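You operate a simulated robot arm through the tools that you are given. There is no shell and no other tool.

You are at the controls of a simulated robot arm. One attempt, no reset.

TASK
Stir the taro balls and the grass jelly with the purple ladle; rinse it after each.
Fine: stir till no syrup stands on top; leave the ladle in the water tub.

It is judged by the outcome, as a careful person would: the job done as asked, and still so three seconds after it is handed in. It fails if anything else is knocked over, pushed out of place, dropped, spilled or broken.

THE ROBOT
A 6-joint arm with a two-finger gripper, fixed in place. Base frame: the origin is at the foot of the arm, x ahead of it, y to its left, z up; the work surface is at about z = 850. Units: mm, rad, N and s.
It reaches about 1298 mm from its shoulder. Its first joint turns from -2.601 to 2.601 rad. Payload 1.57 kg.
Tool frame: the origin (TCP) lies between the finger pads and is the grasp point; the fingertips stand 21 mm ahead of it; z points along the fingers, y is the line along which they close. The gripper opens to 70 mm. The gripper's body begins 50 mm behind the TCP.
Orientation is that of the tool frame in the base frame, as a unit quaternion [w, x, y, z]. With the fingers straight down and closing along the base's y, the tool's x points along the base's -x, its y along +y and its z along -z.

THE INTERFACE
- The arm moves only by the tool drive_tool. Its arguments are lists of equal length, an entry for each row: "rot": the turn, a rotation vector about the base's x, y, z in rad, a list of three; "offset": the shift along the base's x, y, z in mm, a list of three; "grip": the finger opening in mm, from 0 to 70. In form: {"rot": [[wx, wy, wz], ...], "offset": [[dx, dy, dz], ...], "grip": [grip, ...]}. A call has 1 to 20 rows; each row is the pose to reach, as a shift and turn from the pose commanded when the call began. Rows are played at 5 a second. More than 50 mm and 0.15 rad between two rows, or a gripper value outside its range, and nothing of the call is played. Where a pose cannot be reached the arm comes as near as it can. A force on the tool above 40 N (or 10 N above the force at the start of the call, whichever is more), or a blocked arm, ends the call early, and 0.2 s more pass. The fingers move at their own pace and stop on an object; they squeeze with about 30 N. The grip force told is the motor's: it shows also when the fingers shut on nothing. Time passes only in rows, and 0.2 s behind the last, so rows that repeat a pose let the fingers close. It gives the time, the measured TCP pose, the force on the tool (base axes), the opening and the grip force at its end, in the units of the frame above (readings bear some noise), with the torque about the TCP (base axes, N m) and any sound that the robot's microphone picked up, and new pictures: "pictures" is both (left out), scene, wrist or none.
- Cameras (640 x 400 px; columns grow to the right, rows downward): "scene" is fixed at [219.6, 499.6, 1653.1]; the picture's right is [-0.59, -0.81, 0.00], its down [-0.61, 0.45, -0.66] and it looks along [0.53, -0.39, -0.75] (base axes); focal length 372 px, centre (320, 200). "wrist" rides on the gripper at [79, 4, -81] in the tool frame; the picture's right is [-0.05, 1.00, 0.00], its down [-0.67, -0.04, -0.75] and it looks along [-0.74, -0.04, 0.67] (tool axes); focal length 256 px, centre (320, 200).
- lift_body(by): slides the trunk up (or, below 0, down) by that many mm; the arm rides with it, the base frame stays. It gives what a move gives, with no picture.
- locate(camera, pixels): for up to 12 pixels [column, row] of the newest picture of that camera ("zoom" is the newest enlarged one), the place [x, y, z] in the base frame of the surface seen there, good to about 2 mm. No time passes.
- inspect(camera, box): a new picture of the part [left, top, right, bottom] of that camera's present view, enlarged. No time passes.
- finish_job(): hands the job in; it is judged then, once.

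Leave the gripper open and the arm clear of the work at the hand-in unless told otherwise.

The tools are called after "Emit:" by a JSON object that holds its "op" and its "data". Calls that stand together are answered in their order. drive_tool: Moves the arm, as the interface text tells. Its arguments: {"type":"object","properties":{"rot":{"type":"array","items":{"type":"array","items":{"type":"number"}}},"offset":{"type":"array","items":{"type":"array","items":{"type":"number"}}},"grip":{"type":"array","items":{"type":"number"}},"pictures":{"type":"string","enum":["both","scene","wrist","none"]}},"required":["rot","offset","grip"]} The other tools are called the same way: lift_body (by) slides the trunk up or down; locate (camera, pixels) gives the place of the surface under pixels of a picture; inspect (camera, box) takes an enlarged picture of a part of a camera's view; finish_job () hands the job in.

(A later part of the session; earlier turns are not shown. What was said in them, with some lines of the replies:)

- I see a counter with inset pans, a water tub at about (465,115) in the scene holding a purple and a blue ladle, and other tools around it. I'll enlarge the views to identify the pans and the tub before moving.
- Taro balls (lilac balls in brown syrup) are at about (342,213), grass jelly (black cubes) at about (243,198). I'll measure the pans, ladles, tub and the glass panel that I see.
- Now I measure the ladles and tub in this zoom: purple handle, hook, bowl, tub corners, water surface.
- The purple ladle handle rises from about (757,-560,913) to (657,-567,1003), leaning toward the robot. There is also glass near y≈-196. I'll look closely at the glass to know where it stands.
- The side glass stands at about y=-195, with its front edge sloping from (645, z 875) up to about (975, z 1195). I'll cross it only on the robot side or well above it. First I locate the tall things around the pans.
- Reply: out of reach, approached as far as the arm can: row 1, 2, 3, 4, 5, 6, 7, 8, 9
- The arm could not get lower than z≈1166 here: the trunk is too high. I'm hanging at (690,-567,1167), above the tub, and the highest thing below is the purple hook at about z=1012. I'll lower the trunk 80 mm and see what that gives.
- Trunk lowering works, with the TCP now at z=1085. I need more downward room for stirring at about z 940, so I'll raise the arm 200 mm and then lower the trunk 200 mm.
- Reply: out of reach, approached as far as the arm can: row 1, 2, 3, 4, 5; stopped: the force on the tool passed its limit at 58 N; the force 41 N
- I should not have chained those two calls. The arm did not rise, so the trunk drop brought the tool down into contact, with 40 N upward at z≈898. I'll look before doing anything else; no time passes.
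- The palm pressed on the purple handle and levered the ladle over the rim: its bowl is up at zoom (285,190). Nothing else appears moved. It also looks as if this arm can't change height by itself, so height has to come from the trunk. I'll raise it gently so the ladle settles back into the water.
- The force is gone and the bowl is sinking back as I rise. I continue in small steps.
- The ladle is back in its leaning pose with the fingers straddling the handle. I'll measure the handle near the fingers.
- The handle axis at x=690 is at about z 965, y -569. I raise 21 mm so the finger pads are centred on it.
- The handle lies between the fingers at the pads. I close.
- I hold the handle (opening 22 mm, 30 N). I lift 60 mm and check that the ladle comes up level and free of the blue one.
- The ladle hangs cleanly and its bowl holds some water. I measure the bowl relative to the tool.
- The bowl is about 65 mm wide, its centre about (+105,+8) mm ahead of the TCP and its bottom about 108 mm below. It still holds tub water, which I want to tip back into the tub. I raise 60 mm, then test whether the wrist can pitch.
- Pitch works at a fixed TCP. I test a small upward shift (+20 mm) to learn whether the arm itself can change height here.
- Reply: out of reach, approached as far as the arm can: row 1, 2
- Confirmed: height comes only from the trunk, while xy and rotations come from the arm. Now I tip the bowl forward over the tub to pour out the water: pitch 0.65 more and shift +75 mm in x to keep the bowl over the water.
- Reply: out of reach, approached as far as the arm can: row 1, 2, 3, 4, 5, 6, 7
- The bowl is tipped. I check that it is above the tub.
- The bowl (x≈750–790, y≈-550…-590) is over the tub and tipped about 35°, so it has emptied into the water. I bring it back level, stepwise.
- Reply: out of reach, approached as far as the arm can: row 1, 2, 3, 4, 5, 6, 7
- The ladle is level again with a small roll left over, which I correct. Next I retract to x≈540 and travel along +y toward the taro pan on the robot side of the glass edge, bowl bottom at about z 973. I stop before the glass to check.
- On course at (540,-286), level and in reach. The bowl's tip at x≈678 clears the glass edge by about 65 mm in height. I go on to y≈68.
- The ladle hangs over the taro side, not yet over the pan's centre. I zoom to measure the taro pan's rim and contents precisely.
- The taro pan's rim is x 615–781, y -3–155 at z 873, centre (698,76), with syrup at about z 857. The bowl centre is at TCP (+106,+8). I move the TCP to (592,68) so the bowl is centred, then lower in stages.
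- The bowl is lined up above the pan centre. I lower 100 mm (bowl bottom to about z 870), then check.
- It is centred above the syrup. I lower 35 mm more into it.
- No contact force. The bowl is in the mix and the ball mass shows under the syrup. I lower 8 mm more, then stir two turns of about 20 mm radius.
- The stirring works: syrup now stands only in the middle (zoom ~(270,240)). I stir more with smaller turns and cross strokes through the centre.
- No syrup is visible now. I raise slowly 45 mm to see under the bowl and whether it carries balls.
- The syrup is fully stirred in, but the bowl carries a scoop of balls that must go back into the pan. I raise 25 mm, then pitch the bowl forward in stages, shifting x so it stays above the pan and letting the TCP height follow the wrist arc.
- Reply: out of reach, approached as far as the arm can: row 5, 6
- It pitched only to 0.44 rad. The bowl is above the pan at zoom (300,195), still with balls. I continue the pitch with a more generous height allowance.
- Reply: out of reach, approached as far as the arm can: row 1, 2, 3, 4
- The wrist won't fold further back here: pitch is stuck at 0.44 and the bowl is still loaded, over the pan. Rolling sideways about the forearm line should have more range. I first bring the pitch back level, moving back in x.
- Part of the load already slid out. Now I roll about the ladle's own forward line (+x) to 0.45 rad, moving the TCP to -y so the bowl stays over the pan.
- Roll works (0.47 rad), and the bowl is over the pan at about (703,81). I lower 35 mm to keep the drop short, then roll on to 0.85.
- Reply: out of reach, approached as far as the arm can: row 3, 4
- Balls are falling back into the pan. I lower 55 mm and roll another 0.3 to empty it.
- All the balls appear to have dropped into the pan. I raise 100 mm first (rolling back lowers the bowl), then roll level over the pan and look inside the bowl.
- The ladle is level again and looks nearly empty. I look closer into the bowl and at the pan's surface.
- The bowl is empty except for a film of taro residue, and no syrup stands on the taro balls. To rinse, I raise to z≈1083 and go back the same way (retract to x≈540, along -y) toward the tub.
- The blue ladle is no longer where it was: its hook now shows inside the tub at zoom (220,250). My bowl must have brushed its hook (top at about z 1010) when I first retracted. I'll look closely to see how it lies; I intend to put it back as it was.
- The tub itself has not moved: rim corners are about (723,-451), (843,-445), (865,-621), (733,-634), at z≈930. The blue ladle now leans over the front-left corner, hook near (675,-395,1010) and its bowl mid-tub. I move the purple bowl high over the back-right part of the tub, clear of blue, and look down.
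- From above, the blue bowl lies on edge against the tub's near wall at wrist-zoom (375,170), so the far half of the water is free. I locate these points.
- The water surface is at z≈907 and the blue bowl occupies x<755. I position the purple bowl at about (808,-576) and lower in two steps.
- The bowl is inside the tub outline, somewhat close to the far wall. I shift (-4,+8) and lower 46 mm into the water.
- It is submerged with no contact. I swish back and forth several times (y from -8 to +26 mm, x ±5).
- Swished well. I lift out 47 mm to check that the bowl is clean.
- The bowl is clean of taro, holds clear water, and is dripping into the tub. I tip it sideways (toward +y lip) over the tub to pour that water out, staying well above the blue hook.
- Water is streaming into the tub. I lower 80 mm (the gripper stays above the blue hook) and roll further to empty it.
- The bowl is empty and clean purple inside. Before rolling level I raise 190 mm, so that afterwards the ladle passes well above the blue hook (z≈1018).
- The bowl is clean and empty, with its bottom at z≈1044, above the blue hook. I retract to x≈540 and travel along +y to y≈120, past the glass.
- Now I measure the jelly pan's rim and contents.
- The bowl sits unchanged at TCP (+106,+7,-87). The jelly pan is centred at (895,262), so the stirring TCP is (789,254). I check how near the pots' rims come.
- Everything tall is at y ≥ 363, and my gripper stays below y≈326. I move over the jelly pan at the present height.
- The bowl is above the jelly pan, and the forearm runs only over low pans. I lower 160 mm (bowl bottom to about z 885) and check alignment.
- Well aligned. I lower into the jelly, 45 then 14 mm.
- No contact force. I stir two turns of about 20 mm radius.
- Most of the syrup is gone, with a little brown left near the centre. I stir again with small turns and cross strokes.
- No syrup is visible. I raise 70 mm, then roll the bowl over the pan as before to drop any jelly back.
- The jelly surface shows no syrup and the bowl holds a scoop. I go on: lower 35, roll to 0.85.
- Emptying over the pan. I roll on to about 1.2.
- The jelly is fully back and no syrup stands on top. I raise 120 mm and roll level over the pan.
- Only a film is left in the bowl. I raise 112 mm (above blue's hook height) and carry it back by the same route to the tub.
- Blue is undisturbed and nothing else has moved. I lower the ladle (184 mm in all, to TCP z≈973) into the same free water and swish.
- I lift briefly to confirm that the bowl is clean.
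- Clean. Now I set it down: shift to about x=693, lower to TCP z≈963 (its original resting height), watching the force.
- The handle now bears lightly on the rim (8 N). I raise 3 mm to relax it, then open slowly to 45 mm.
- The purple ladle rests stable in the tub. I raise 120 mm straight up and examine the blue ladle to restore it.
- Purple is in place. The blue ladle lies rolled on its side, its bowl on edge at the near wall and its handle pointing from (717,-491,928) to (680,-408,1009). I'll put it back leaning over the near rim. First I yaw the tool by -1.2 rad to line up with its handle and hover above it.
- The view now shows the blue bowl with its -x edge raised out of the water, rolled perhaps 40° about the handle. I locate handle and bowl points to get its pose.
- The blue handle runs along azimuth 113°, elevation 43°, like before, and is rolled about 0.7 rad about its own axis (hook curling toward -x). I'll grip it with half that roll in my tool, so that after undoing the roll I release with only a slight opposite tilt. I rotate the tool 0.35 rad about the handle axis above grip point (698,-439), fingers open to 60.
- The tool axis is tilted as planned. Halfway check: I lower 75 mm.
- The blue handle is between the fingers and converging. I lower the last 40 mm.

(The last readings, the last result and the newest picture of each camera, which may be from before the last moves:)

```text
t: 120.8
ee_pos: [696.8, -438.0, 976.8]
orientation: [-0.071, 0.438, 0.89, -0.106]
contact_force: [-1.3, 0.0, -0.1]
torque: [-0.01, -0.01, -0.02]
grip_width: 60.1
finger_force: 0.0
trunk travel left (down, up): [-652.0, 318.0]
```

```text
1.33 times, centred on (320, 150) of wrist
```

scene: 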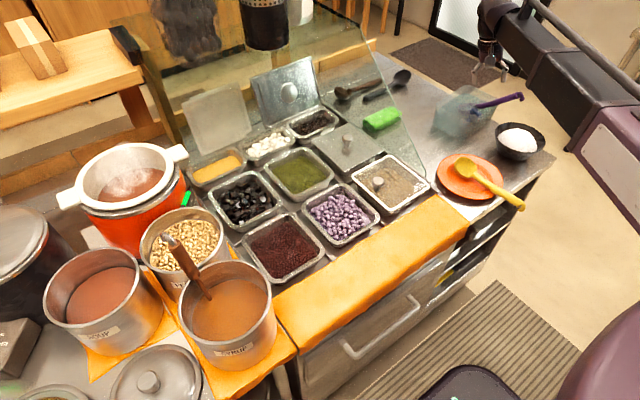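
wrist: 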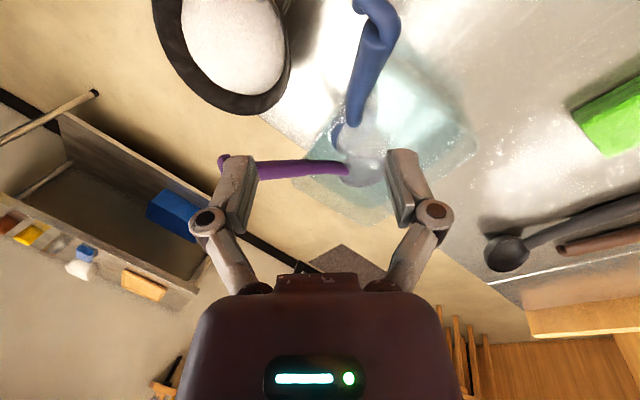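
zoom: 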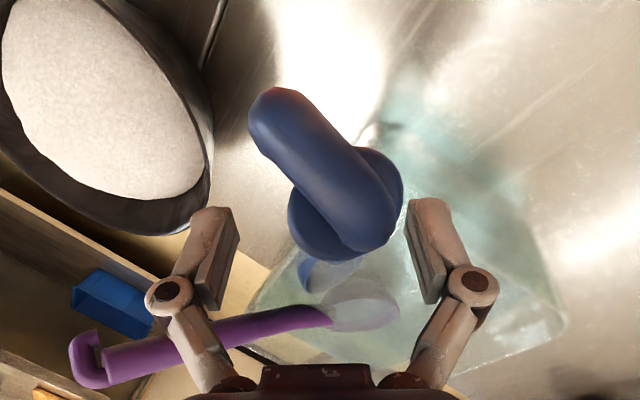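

The handle is centred between the fingers. I close on it.

Emit:
{"op": "drive_tool", "data": {"rot": [[0, 0, 0], [0, 0, 0], [0, 0, 0], [0, 0, 0], [0, 0, 0], [0, 0, 0]], "offset": [[0, 0, 0], [0, 0, 0], [0, 0, 0], [0, 0, 0], [0, 0, 0], [0, 0, 0]], "grip": [45, 32, 22, 10, 0, 0], "pictures": "none"}}

Emit:
{"op": "lift_body", "data": {"by": 40}}

Emit:
{"op": "inspect", "data": {"camera": "scene", "box": [442, 50, 522, 132]}}

Emit:
{"op": "inspect", "data": {"camera": "wrist", "box": [160, 0, 480, 300]}}

```text
t: 122.2
ee_pos: [697.0, -438.4, 976.7]
orientation: [-0.071, 0.437, 0.89, -0.106]
contact_force: [0.7, 0.1, 1.7]
torque: [-0.06, -0.1, 0.07]
grip_width: 29.8
finger_force: 30.2
trunk travel left (down, up): [-652.0, 318.0]
```

```text
t: 123.0
ee_pos: [697.8, -438.1, 1016.3]
orientation: [-0.07, 0.438, 0.89, -0.106]
contact_force: [0.0, -0.6, -1.8]
torque: [0.01, 0.01, 0.04]
grip_width: 29.4
finger_force: 30.9
trunk travel left (down, up): [-692.0, 278.0]
```

```text
4.88 times, centred on (482, 91) of scene
```

zoom: 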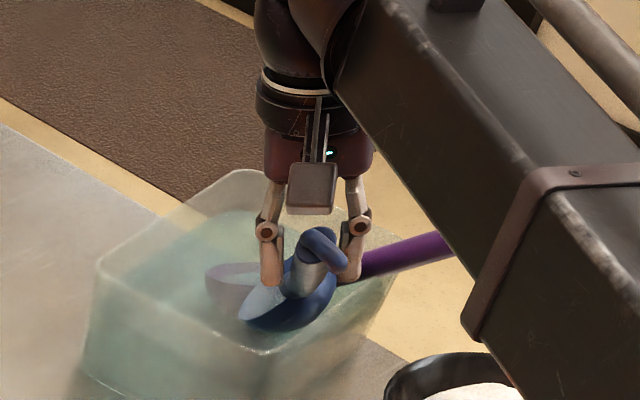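

```text
1.33 times, centred on (320, 150) of wrist
```

zoom: 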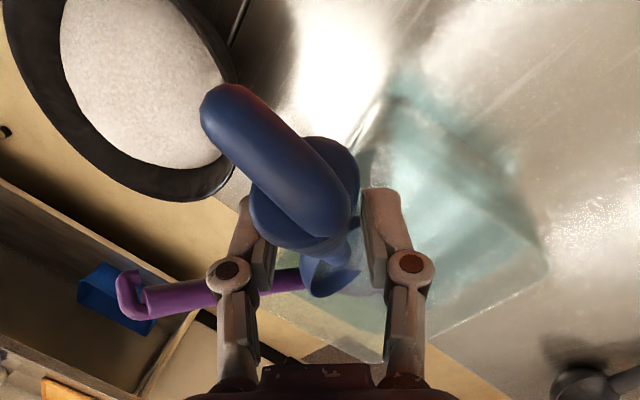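

Gripped (opening 29.6 mm) and it lifts. I raise 70 mm more to bring the bowl clear of the rim and see its posture.

Emit:
{"op": "lift_body", "data": {"by": 70}}

Emit:
{"op": "inspect", "data": {"camera": "scene", "box": [442, 40, 522, 122]}}

Emit:
{"op": "inspect", "data": {"camera": "wrist", "box": [160, 0, 480, 300]}}

```text
t: 124.1
ee_pos: [698.3, -438.4, 1087.2]
orientation: [-0.071, 0.438, 0.89, -0.107]
contact_force: [1.0, -0.4, -0.9]
torque: [0.01, 0.03, 0.02]
grip_width: 29.5
finger_force: 29.8
trunk travel left (down, up): [-762.0, 208.0]
```

```text
4.88 times, centred on (482, 81) of scene
```

zoom: 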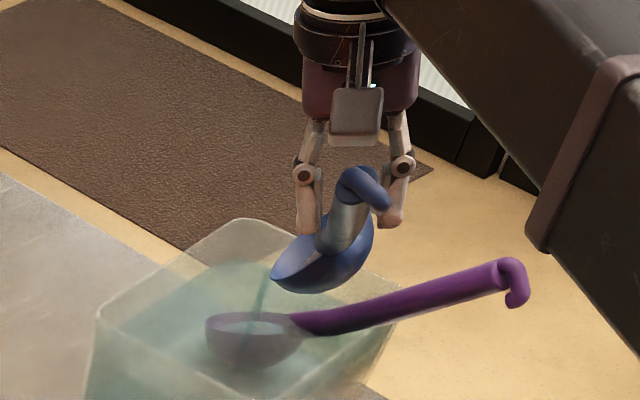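

```text
1.33 times, centred on (320, 150) of wrist
```

zoom: 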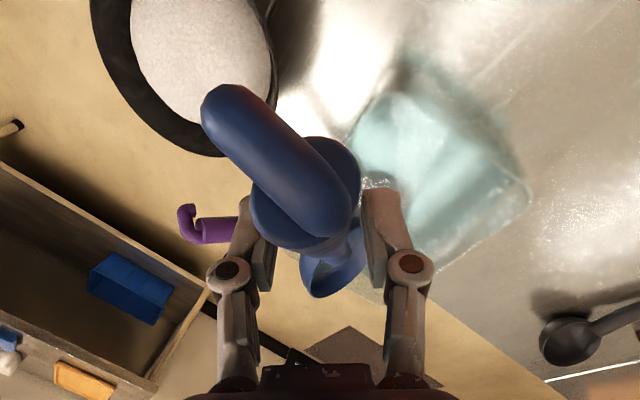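

Water drains from the blue bowl back into the tub. From the hook's angle in the wrist view, the ladle is rolled about 0.73 rad relative to my tool. I raise 40 mm, then in one combined rotation bring it upright and back to its original heading (handle toward -x), moving over its old place at TCP (667,-484).

Emit:
{"op": "lift_body", "data": {"by": 40}}

Emit:
{"op": "drive_tool", "data": {"rot": [[0.084, -0.05, 0.056], [0.167, -0.1, 0.113], [0.25, -0.15, 0.169], [0.334, -0.2, 0.226], [0.418, -0.25, 0.282], [0.5, -0.3, 0.338], [0.585, -0.35, 0.395], [0.668, -0.4, 0.451], [0.668, -0.4, 0.451]], "offset": [[-4, -6, 1], [-8, -12, 3], [-12, -18, 5], [-16, -23, 8], [-20, -29, 10], [-24, -35, 13], [-28, -41, 16], [-31, -46, 19], [-31, -46, 19]], "grip": [0, 0, 0, 0, 0, 0, 0, 0, 0]}}

Emit:
{"op": "inspect", "data": {"camera": "scene", "box": [432, 40, 532, 132]}}

```text
t: 124.9
ee_pos: [696.9, -438.8, 1126.2]
orientation: [-0.07, 0.438, 0.89, -0.106]
contact_force: [-0.5, -1.4, -0.6]
torque: [0.05, 0.0, 0.01]
grip_width: 29.8
finger_force: 29.9
trunk travel left (down, up): [-802.0, 168.0]
```

```text
t: 126.9
ee_pos: [668.2, -484.2, 1146.0]
orientation: [-0.009, 0.198, 0.945, 0.262]
contact_force: [0.8, 0.9, -0.6]
torque: [-0.01, 0.04, -0.01]
grip_width: 29.6
finger_force: 29.8
out of reach, approached as far as the arm can: row 1, 2, 3, 4, 5, 6, 7
trunk travel left (down, up): [-802.0, 168.0]
```

scene: 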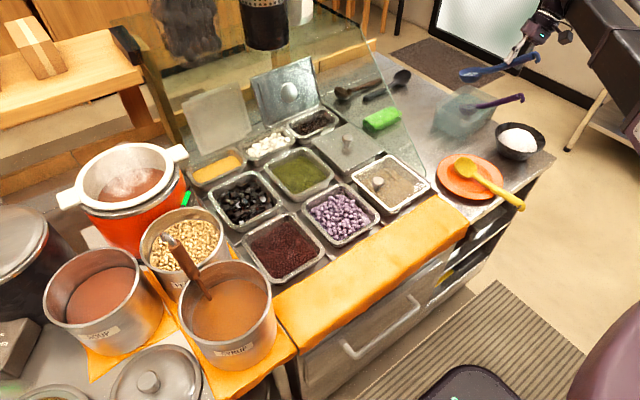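
wrist: 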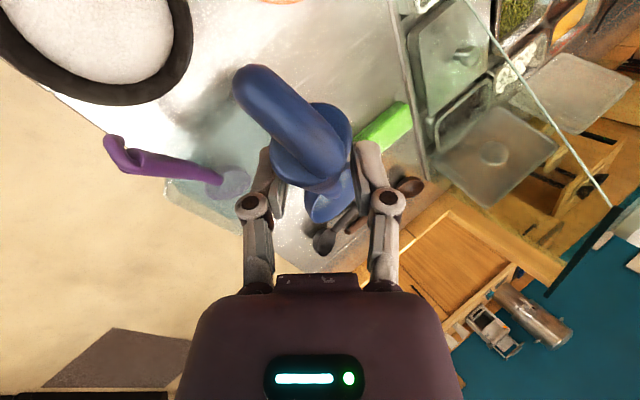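

```text
4.35 times, centred on (482, 86) of scene
```

zoom: 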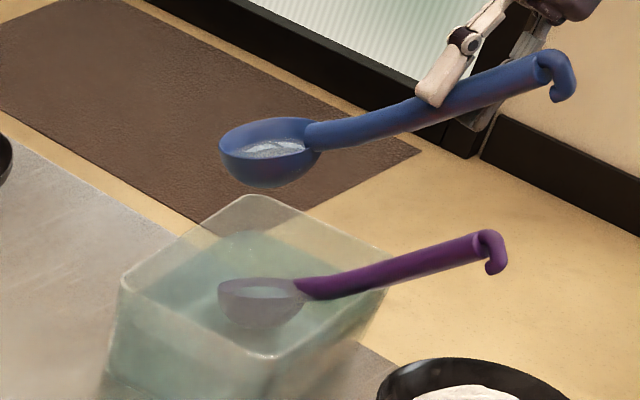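

Blue is now upright and parallel to purple. I measure its pose before lowering.

Emit:
{"op": "locate", "data": {"camera": "zoom", "pixels": [[222, 150], [250, 180], [300, 120], [315, 150], [310, 135], [370, 122], [440, 105], [500, 80], [540, 65], [570, 85], [300, 290], [400, 265]]}}

Emit:
{"op": "inspect", "data": {"camera": "scene", "box": [470, 50, 534, 90]}}

```text
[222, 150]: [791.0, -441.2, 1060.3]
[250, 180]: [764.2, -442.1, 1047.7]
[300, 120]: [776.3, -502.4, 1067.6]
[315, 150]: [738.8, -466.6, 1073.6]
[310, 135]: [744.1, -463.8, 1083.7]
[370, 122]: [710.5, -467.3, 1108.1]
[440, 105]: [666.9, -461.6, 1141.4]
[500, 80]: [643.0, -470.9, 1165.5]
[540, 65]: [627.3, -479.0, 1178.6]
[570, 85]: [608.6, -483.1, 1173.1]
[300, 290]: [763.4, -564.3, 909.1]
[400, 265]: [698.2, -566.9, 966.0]
```

```text
10.00 times, centred on (502, 70) of scene
```

zoom: 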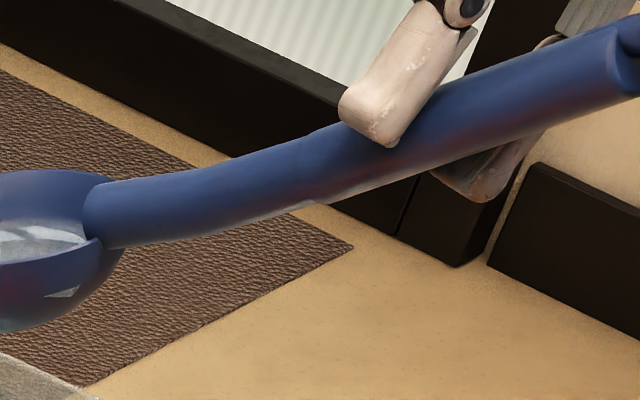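

The blue ladle's pose now matches the original direction. It needs to move by about (+12,-14,-179). Before lowering, I check where the tub's left rim is, so the bowl goes inside it.

Emit:
{"op": "inspect", "data": {"camera": "scene", "box": [440, 80, 504, 140]}}

Emit:
{"op": "locate", "data": {"camera": "zoom", "pixels": [[100, 185], [130, 207], [160, 228], [200, 252], [240, 275], [262, 283], [95, 180], [115, 150], [440, 140], [400, 190], [350, 235], [300, 265]]}}

```text
6.67 times, centred on (472, 110) of scene
```

zoom: 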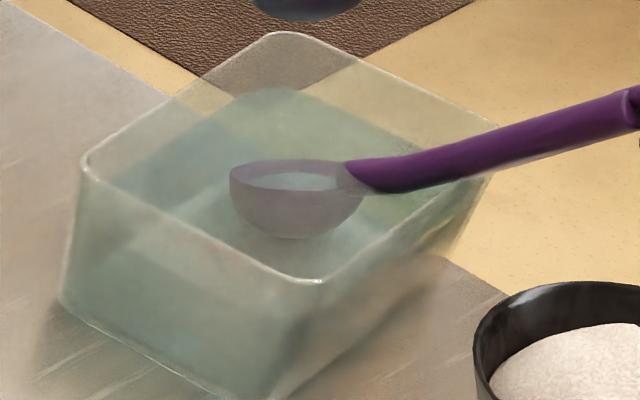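

```text
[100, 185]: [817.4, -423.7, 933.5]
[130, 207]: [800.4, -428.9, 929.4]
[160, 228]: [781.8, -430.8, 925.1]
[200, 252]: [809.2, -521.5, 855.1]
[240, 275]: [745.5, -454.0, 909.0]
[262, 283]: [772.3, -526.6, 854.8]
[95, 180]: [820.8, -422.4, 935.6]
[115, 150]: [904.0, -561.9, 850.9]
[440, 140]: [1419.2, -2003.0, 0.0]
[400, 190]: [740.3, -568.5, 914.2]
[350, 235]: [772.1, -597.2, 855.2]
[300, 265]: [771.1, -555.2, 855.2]
```

The left rim is at y≈-428 (z≈932), so a bowl centre near y=-481 fits. I shift (+12,-9) and lower 120 mm, then check clearance to purple.

Emit:
{"op": "drive_tool", "data": {"rot": [[0, 0, 0], [0, 0, 0]], "offset": [[12, -9, 0], [12, -9, 0]], "grip": [0, 0], "pictures": "none"}}

Emit:
{"op": "lift_body", "data": {"by": -120}}

Emit:
{"op": "inspect", "data": {"camera": "scene", "box": [432, 60, 532, 142]}}

Emit:
{"op": "inspect", "data": {"camera": "wrist", "box": [0, 0, 480, 300]}}

```text
t: 127.5
ee_pos: [679.4, -493.4, 1146.3]
orientation: [-0.009, 0.197, 0.945, 0.261]
contact_force: [-1.6, -0.1, -0.1]
torque: [0.01, 0.04, 0.0]
grip_width: 29.7
finger_force: 30.1
trunk travel left (down, up): [-802.0, 168.0]
```

```text
t: 129.0
ee_pos: [679.7, -493.8, 1026.7]
orientation: [-0.009, 0.198, 0.945, 0.261]
contact_force: [-0.1, 0.6, -0.3]
torque: [-0.01, 0.04, 0.04]
grip_width: 29.6
finger_force: 30.2
trunk travel left (down, up): [-682.0, 288.0]
```

```text
4.88 times, centred on (482, 101) of scene
```

zoom: 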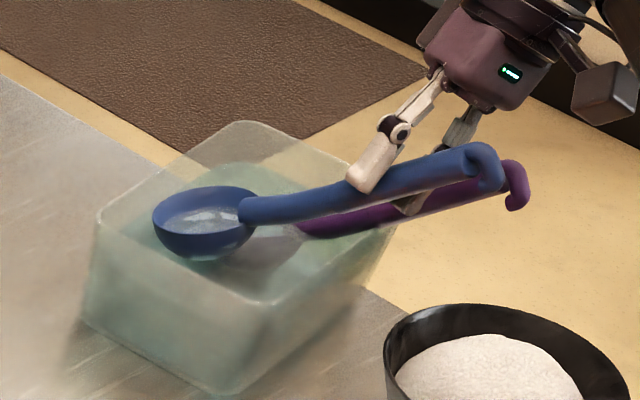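

```text
1.33 times, centred on (240, 150) of wrist
```

zoom: 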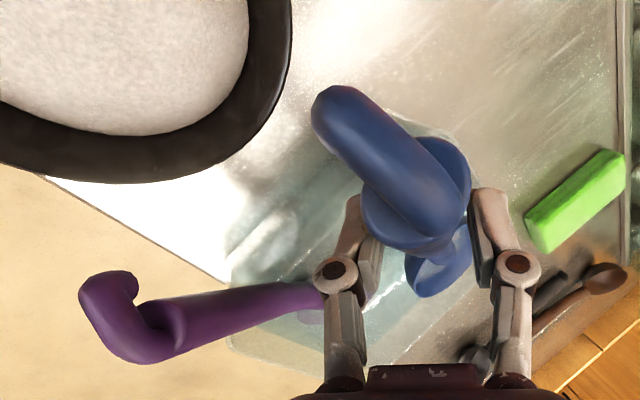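

The bowl is inside the tub outline. I measure the purple handle's and my right finger's positions to check the gap.

Emit:
{"op": "locate", "data": {"camera": "wrist", "pixels": [[235, 219], [200, 228], [170, 235], [130, 245], [90, 215], [240, 190], [232, 201], [250, 245], [243, 225]]}}

```text
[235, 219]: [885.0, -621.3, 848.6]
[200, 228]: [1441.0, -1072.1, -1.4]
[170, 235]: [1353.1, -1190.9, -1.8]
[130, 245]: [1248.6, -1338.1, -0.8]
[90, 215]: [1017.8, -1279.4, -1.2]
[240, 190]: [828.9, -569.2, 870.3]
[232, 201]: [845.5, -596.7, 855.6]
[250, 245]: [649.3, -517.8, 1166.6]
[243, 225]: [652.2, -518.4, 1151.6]
```

That used the older wrist picture; I repeat it on the newest zoom.

Emit:
{"op": "locate", "data": {"camera": "zoom", "pixels": [[300, 293], [250, 305], [200, 318], [160, 328], [110, 290], [335, 270], [340, 300], [350, 230], [345, 350], [330, 380], [250, 290], [200, 295]]}}

```text
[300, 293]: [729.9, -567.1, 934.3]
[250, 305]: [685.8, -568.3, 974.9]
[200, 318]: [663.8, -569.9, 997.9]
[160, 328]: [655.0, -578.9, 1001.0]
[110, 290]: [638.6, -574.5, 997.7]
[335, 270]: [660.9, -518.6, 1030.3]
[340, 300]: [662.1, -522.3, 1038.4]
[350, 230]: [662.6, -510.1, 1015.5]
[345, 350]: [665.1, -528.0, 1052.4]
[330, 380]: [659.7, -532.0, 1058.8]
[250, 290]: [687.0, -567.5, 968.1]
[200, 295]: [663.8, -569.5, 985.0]
```

The body corner will pass about 33 mm from purple, which is fine. I lower 48 mm, then small steps with force checks.

Emit:
{"op": "lift_body", "data": {"by": -48}}

Emit:
{"op": "inspect", "data": {"camera": "scene", "box": [432, 60, 532, 142]}}

```text
t: 129.9
ee_pos: [679.6, -493.9, 978.6]
orientation: [-0.009, 0.198, 0.945, 0.26]
contact_force: [-0.1, -0.5, 0.1]
torque: [-0.01, 0.04, 0.02]
grip_width: 29.8
finger_force: 30.2
trunk travel left (down, up): [-634.0, 336.0]
```

```text
4.88 times, centred on (482, 101) of scene
```

zoom: 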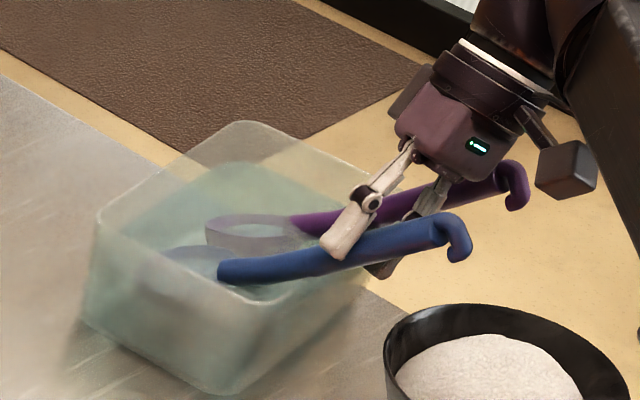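

This matches the original picture closely, a few millimetres high. I lower 7 mm and read the force.

Emit:
{"op": "lift_body", "data": {"by": -7}}

```text
t: 130.5
ee_pos: [680.9, -493.1, 971.6]
orientation: [-0.009, 0.197, 0.945, 0.261]
contact_force: [8.4, 1.0, 11.3]
torque: [0.1, -0.56, -0.08]
grip_width: 29.7
finger_force: 29.9
trunk travel left (down, up): [-627.0, 343.0]
```

Contact, about 11 N up: the bowl is on the floor or the handle is on the rim. I ease up 2 mm and open slowly.

Emit:
{"op": "lift_body", "data": {"by": 2}}

Emit:
{"op": "drive_tool", "data": {"rot": [[0, 0, 0], [0, 0, 0], [0, 0, 0], [0, 0, 0], [0, 0, 0], [0, 0, 0]], "offset": [[0, 0, 0], [0, 0, 0], [0, 0, 0], [0, 0, 0], [0, 0, 0], [0, 0, 0]], "grip": [30, 33, 37, 45, 58, 58]}}

Emit:
{"op": "inspect", "data": {"camera": "scene", "box": [432, 60, 532, 142]}}

Emit:
{"op": "inspect", "data": {"camera": "wrist", "box": [0, 0, 480, 300]}}

```text
t: 131.0
ee_pos: [680.0, -493.1, 973.9]
orientation: [-0.01, 0.198, 0.945, 0.26]
contact_force: [4.4, 1.3, 2.7]
torque: [0.01, -0.17, 0.0]
grip_width: 29.4
finger_force: 30.0
trunk travel left (down, up): [-629.0, 341.0]
```

```text
t: 132.4
ee_pos: [679.7, -493.5, 972.8]
orientation: [-0.009, 0.198, 0.945, 0.262]
contact_force: [0.2, -0.7, -0.2]
torque: [0.01, 0.01, 0.01]
grip_width: 58.2
finger_force: 0.0
trunk travel left (down, up): [-629.0, 341.0]
```

scene: 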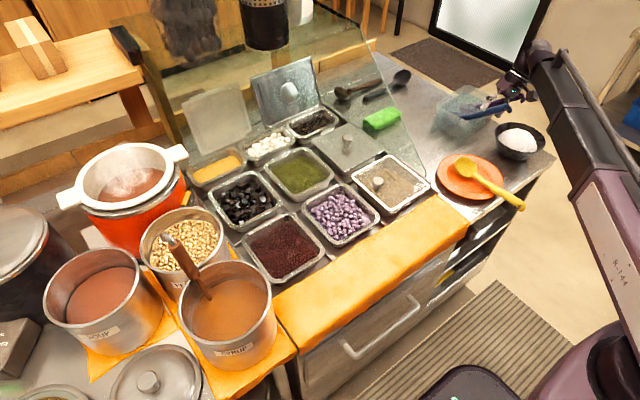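
wrist: 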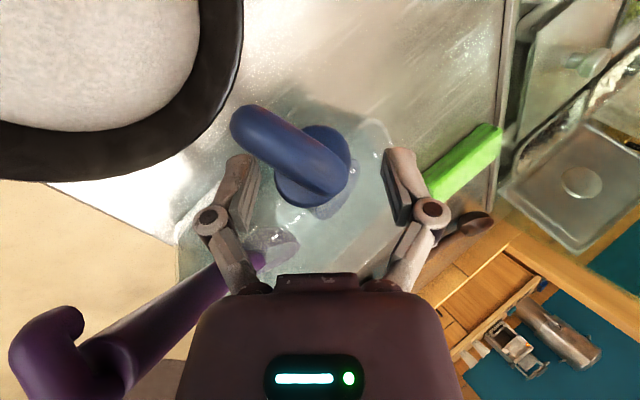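

```text
4.88 times, centred on (482, 101) of scene
```

zoom: 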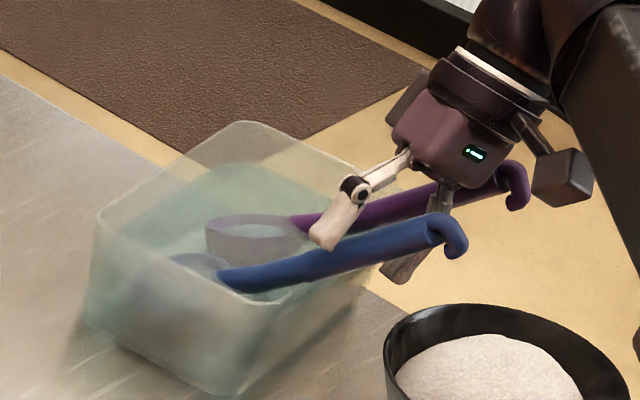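

```text
1.33 times, centred on (240, 150) of wrist
```

zoom: 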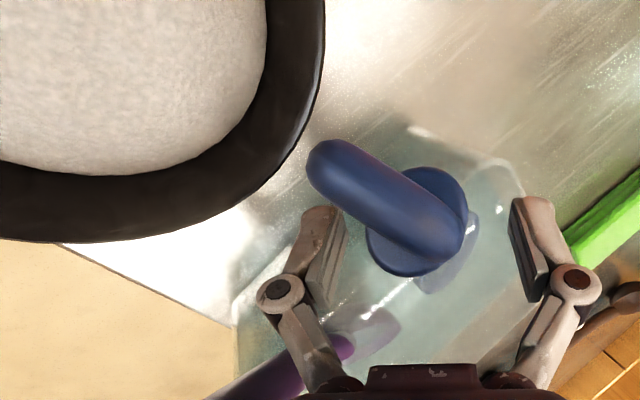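

Released, and blue stays put close to its original pose. I back the tilted gripper out along its axis with alternating small lifts and -y shifts.

Emit:
{"op": "lift_body", "data": {"by": 14}}

Emit:
{"op": "drive_tool", "data": {"rot": [[0, 0, 0], [0, 0, 0]], "offset": [[-1, -8, 0], [-1, -8, 0]], "grip": [60, 60], "pictures": "none"}}

Emit:
{"op": "lift_body", "data": {"by": 14}}

Emit:
{"op": "drive_tool", "data": {"rot": [[0, 0, 0], [0, 0, 0]], "offset": [[-1, -8, 0], [-1, -8, 0]], "grip": [60, 60], "pictures": "none"}}

Emit:
{"op": "inspect", "data": {"camera": "wrist", "box": [0, 0, 480, 300]}}

Emit:
{"op": "inspect", "data": {"camera": "scene", "box": [432, 60, 532, 142]}}

```text
t: 133.0
ee_pos: [679.1, -494.3, 987.6]
orientation: [-0.01, 0.198, 0.944, 0.262]
contact_force: [0.2, 0.1, 0.2]
torque: [0.02, 0.0, 0.0]
grip_width: 58.1
finger_force: 0.0
trunk travel left (down, up): [-643.0, 327.0]
```

```text
t: 133.6
ee_pos: [678.5, -503.9, 986.8]
orientation: [-0.01, 0.196, 0.945, 0.261]
contact_force: [-0.6, 0.0, 0.0]
torque: [-0.03, 0.02, 0.04]
grip_width: 60.2
finger_force: 0.0
trunk travel left (down, up): [-643.0, 327.0]
```

```text
t: 134.2
ee_pos: [679.4, -502.8, 1001.3]
orientation: [-0.008, 0.198, 0.945, 0.261]
contact_force: [-0.5, -0.2, 0.4]
torque: [0.0, 0.02, -0.03]
grip_width: 59.7
finger_force: 0.1
trunk travel left (down, up): [-657.0, 313.0]
```

```text
t: 134.8
ee_pos: [677.8, -510.3, 1001.5]
orientation: [-0.01, 0.198, 0.944, 0.262]
contact_force: [0.2, 0.0, 0.1]
torque: [-0.04, 0.0, -0.06]
grip_width: 59.9
finger_force: 0.1
trunk travel left (down, up): [-657.0, 313.0]
```

```text
1.33 times, centred on (240, 150) of wrist
```

zoom: 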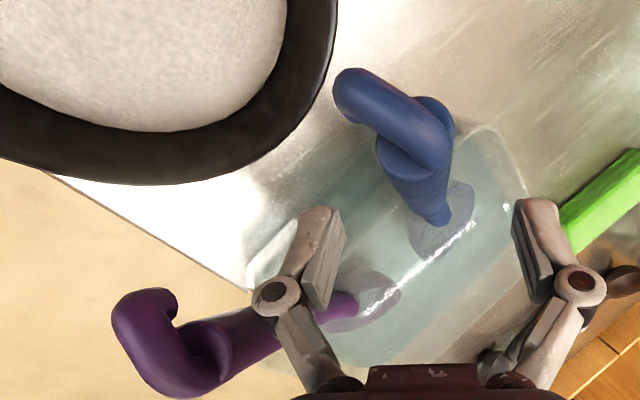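

```text
4.88 times, centred on (482, 101) of scene
```

zoom: 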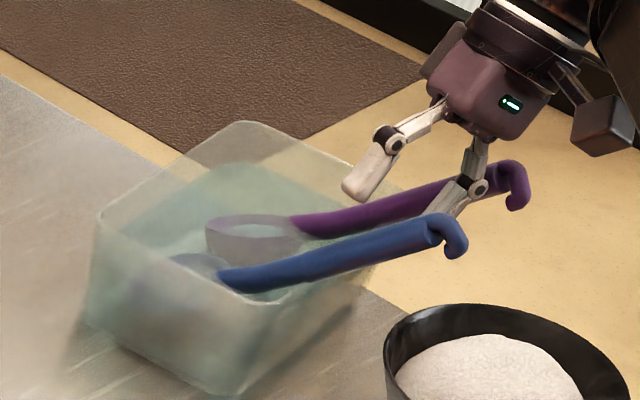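

The blue handle is nearly out of the gap, with no contact forces. I lift 25, then 90 more.

Emit:
{"op": "lift_body", "data": {"by": 25}}

Emit:
{"op": "lift_body", "data": {"by": 90}}

Emit:
{"op": "inspect", "data": {"camera": "scene", "box": [432, 60, 532, 142]}}

```text
t: 135.6
ee_pos: [677.8, -509.2, 1026.1]
orientation: [-0.01, 0.198, 0.944, 0.262]
contact_force: [0.5, 0.5, -0.5]
torque: [-0.01, -0.04, -0.03]
grip_width: 60.2
finger_force: 0.1
trunk travel left (down, up): [-682.0, 288.0]
```

```text
t: 136.8
ee_pos: [679.2, -509.6, 1117.2]
orientation: [-0.01, 0.197, 0.945, 0.261]
contact_force: [-0.8, 0.3, -0.4]
torque: [0.03, 0.0, 0.01]
grip_width: 59.8
finger_force: 0.0
trunk travel left (down, up): [-772.0, 198.0]
```

```text
4.88 times, centred on (482, 101) of scene
```

zoom: 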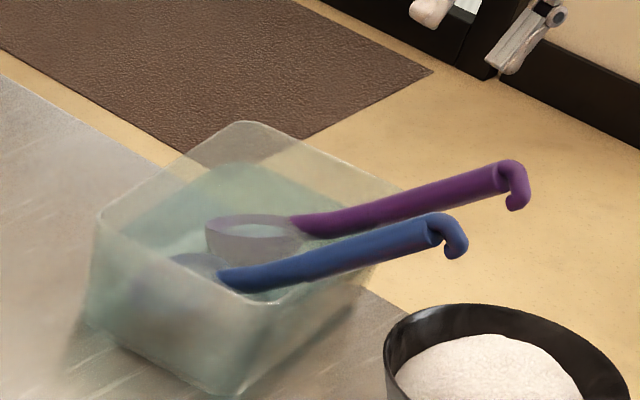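

Both ladles lie side by side as at the start. I compare blue with its original measurements.

Emit:
{"op": "inspect", "data": {"camera": "scene", "box": [425, 75, 535, 145]}}

Emit:
{"op": "locate", "data": {"camera": "zoom", "pixels": [[220, 238], [340, 220], [450, 190], [310, 182], [400, 168], [530, 122]]}}

```text
5.71 times, centred on (480, 110) of scene
```

zoom: 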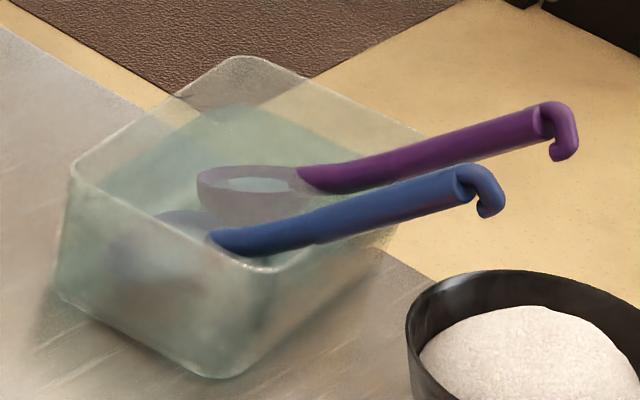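

```text
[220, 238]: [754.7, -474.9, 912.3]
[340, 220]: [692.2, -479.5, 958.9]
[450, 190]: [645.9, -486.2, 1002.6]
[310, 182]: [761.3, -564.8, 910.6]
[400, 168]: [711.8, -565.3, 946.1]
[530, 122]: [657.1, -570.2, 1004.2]
```

Blue is back within about 3 mm of its starting pose. Now I raise 60 mm, straighten the tool and retract the open gripper clear of the work.

Emit:
{"op": "lift_body", "data": {"by": 60}}

Emit:
{"op": "drive_tool", "data": {"rot": [[-0.089, -0.008, 0.083], [-0.177, -0.016, 0.166], [-0.266, -0.024, 0.249], [-0.354, -0.031, 0.332], [-0.443, -0.039, 0.415], [-0.531, -0.047, 0.498], [-0.531, -0.047, 0.498]], "offset": [[-20, 35, -6], [-40, 70, -11], [-60, 105, -16], [-80, 140, -20], [-100, 175, -24], [-120, 210, -26], [-120, 210, -26]], "grip": [65, 70, 70, 70, 70, 70, 70]}}

Emit:
{"op": "inspect", "data": {"camera": "scene", "box": [180, 110, 420, 290]}}

Emit:
{"op": "inspect", "data": {"camera": "scene", "box": [360, 60, 560, 220]}}

```text
t: 137.8
ee_pos: [678.3, -508.8, 1176.3]
orientation: [-0.009, 0.197, 0.945, 0.261]
contact_force: [0.5, 0.3, 0.1]
torque: [0.02, -0.02, 0.0]
grip_width: 59.7
finger_force: 0.0
trunk travel left (down, up): [-832.0, 138.0]
```

```text
t: 139.4
ee_pos: [559.5, -299.0, 1151.2]
orientation: [0.0, -0.05, 0.999, 0.0]
contact_force: [0.3, 0.1, -0.3]
torque: [0.0, -0.01, 0.01]
grip_width: 70.0
finger_force: 0.0
out of reach, approached as far as the arm can: row 2, 4
trunk travel left (down, up): [-832.0, 138.0]
```

scene: 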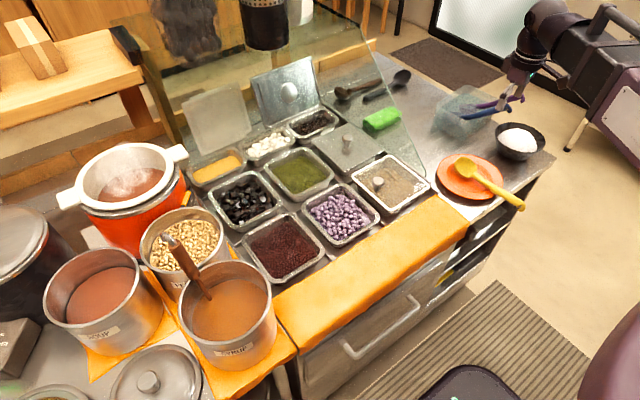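
wrist: 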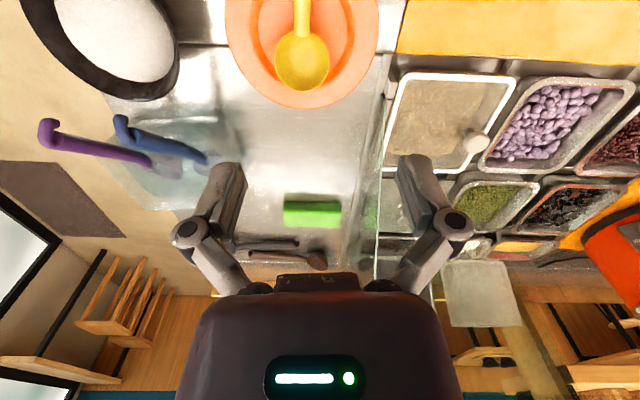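

```text
2.22 times, centred on (300, 200) of scene
```

zoom: 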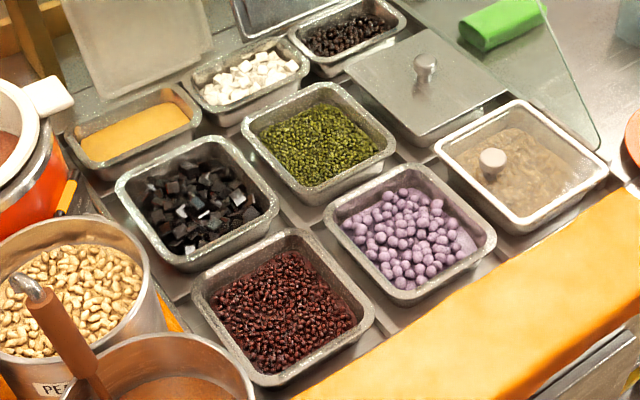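

```text
2.50 times, centred on (460, 140) of scene
```

zoom: 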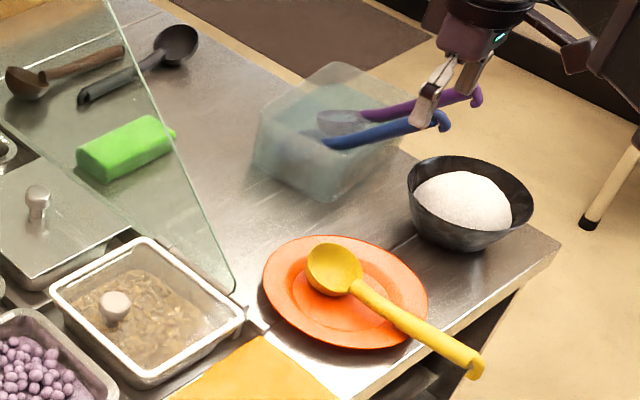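

Both pans show no standing syrup, and the purple ladle rests clean in the tub beside blue. The other objects and surfaces look undisturbed and dry. The gripper is open and clear at (560,-299,1151). I hand the job in.

Emit:
{"op": "finish_job", "data": {}}

```text
The job is handed in.
```

I stirred the taro balls and the grass jelly with the purple ladle until no syrup stood on top. I rinsed the ladle in the tub after each, and it is now resting clean in the water tub. The job is handed in; I have no verdict back.

Some things did not go cleanly along the way:

- **Purple ladle pressed:** While I was lowering the arm at the start, the gripper pressed the purple handle down (58 N) and levered the ladle over the tub's rim. I raised slowly and it settled back, with nothing else moved.
- **Blue ladle bumped:** I noticed later that the blue ladle had shifted. I had most likely brushed its hook with the purple bowl while leaving the tub the first time. It was leaning over the tub's corner on its side. At the end I picked it up and set it back within about 3 mm of where it started.
- **Scooped contents:** The ladle lifted some taro balls and some jelly out with it. I tipped both scoops back into their own pans before moving on.

In the last pictures I saw no spills and nothing else out of place. The cooker's indicator light turned from green to orange during the work; I did not touch the cooker. The gripper is open and the arm is clear of the work.
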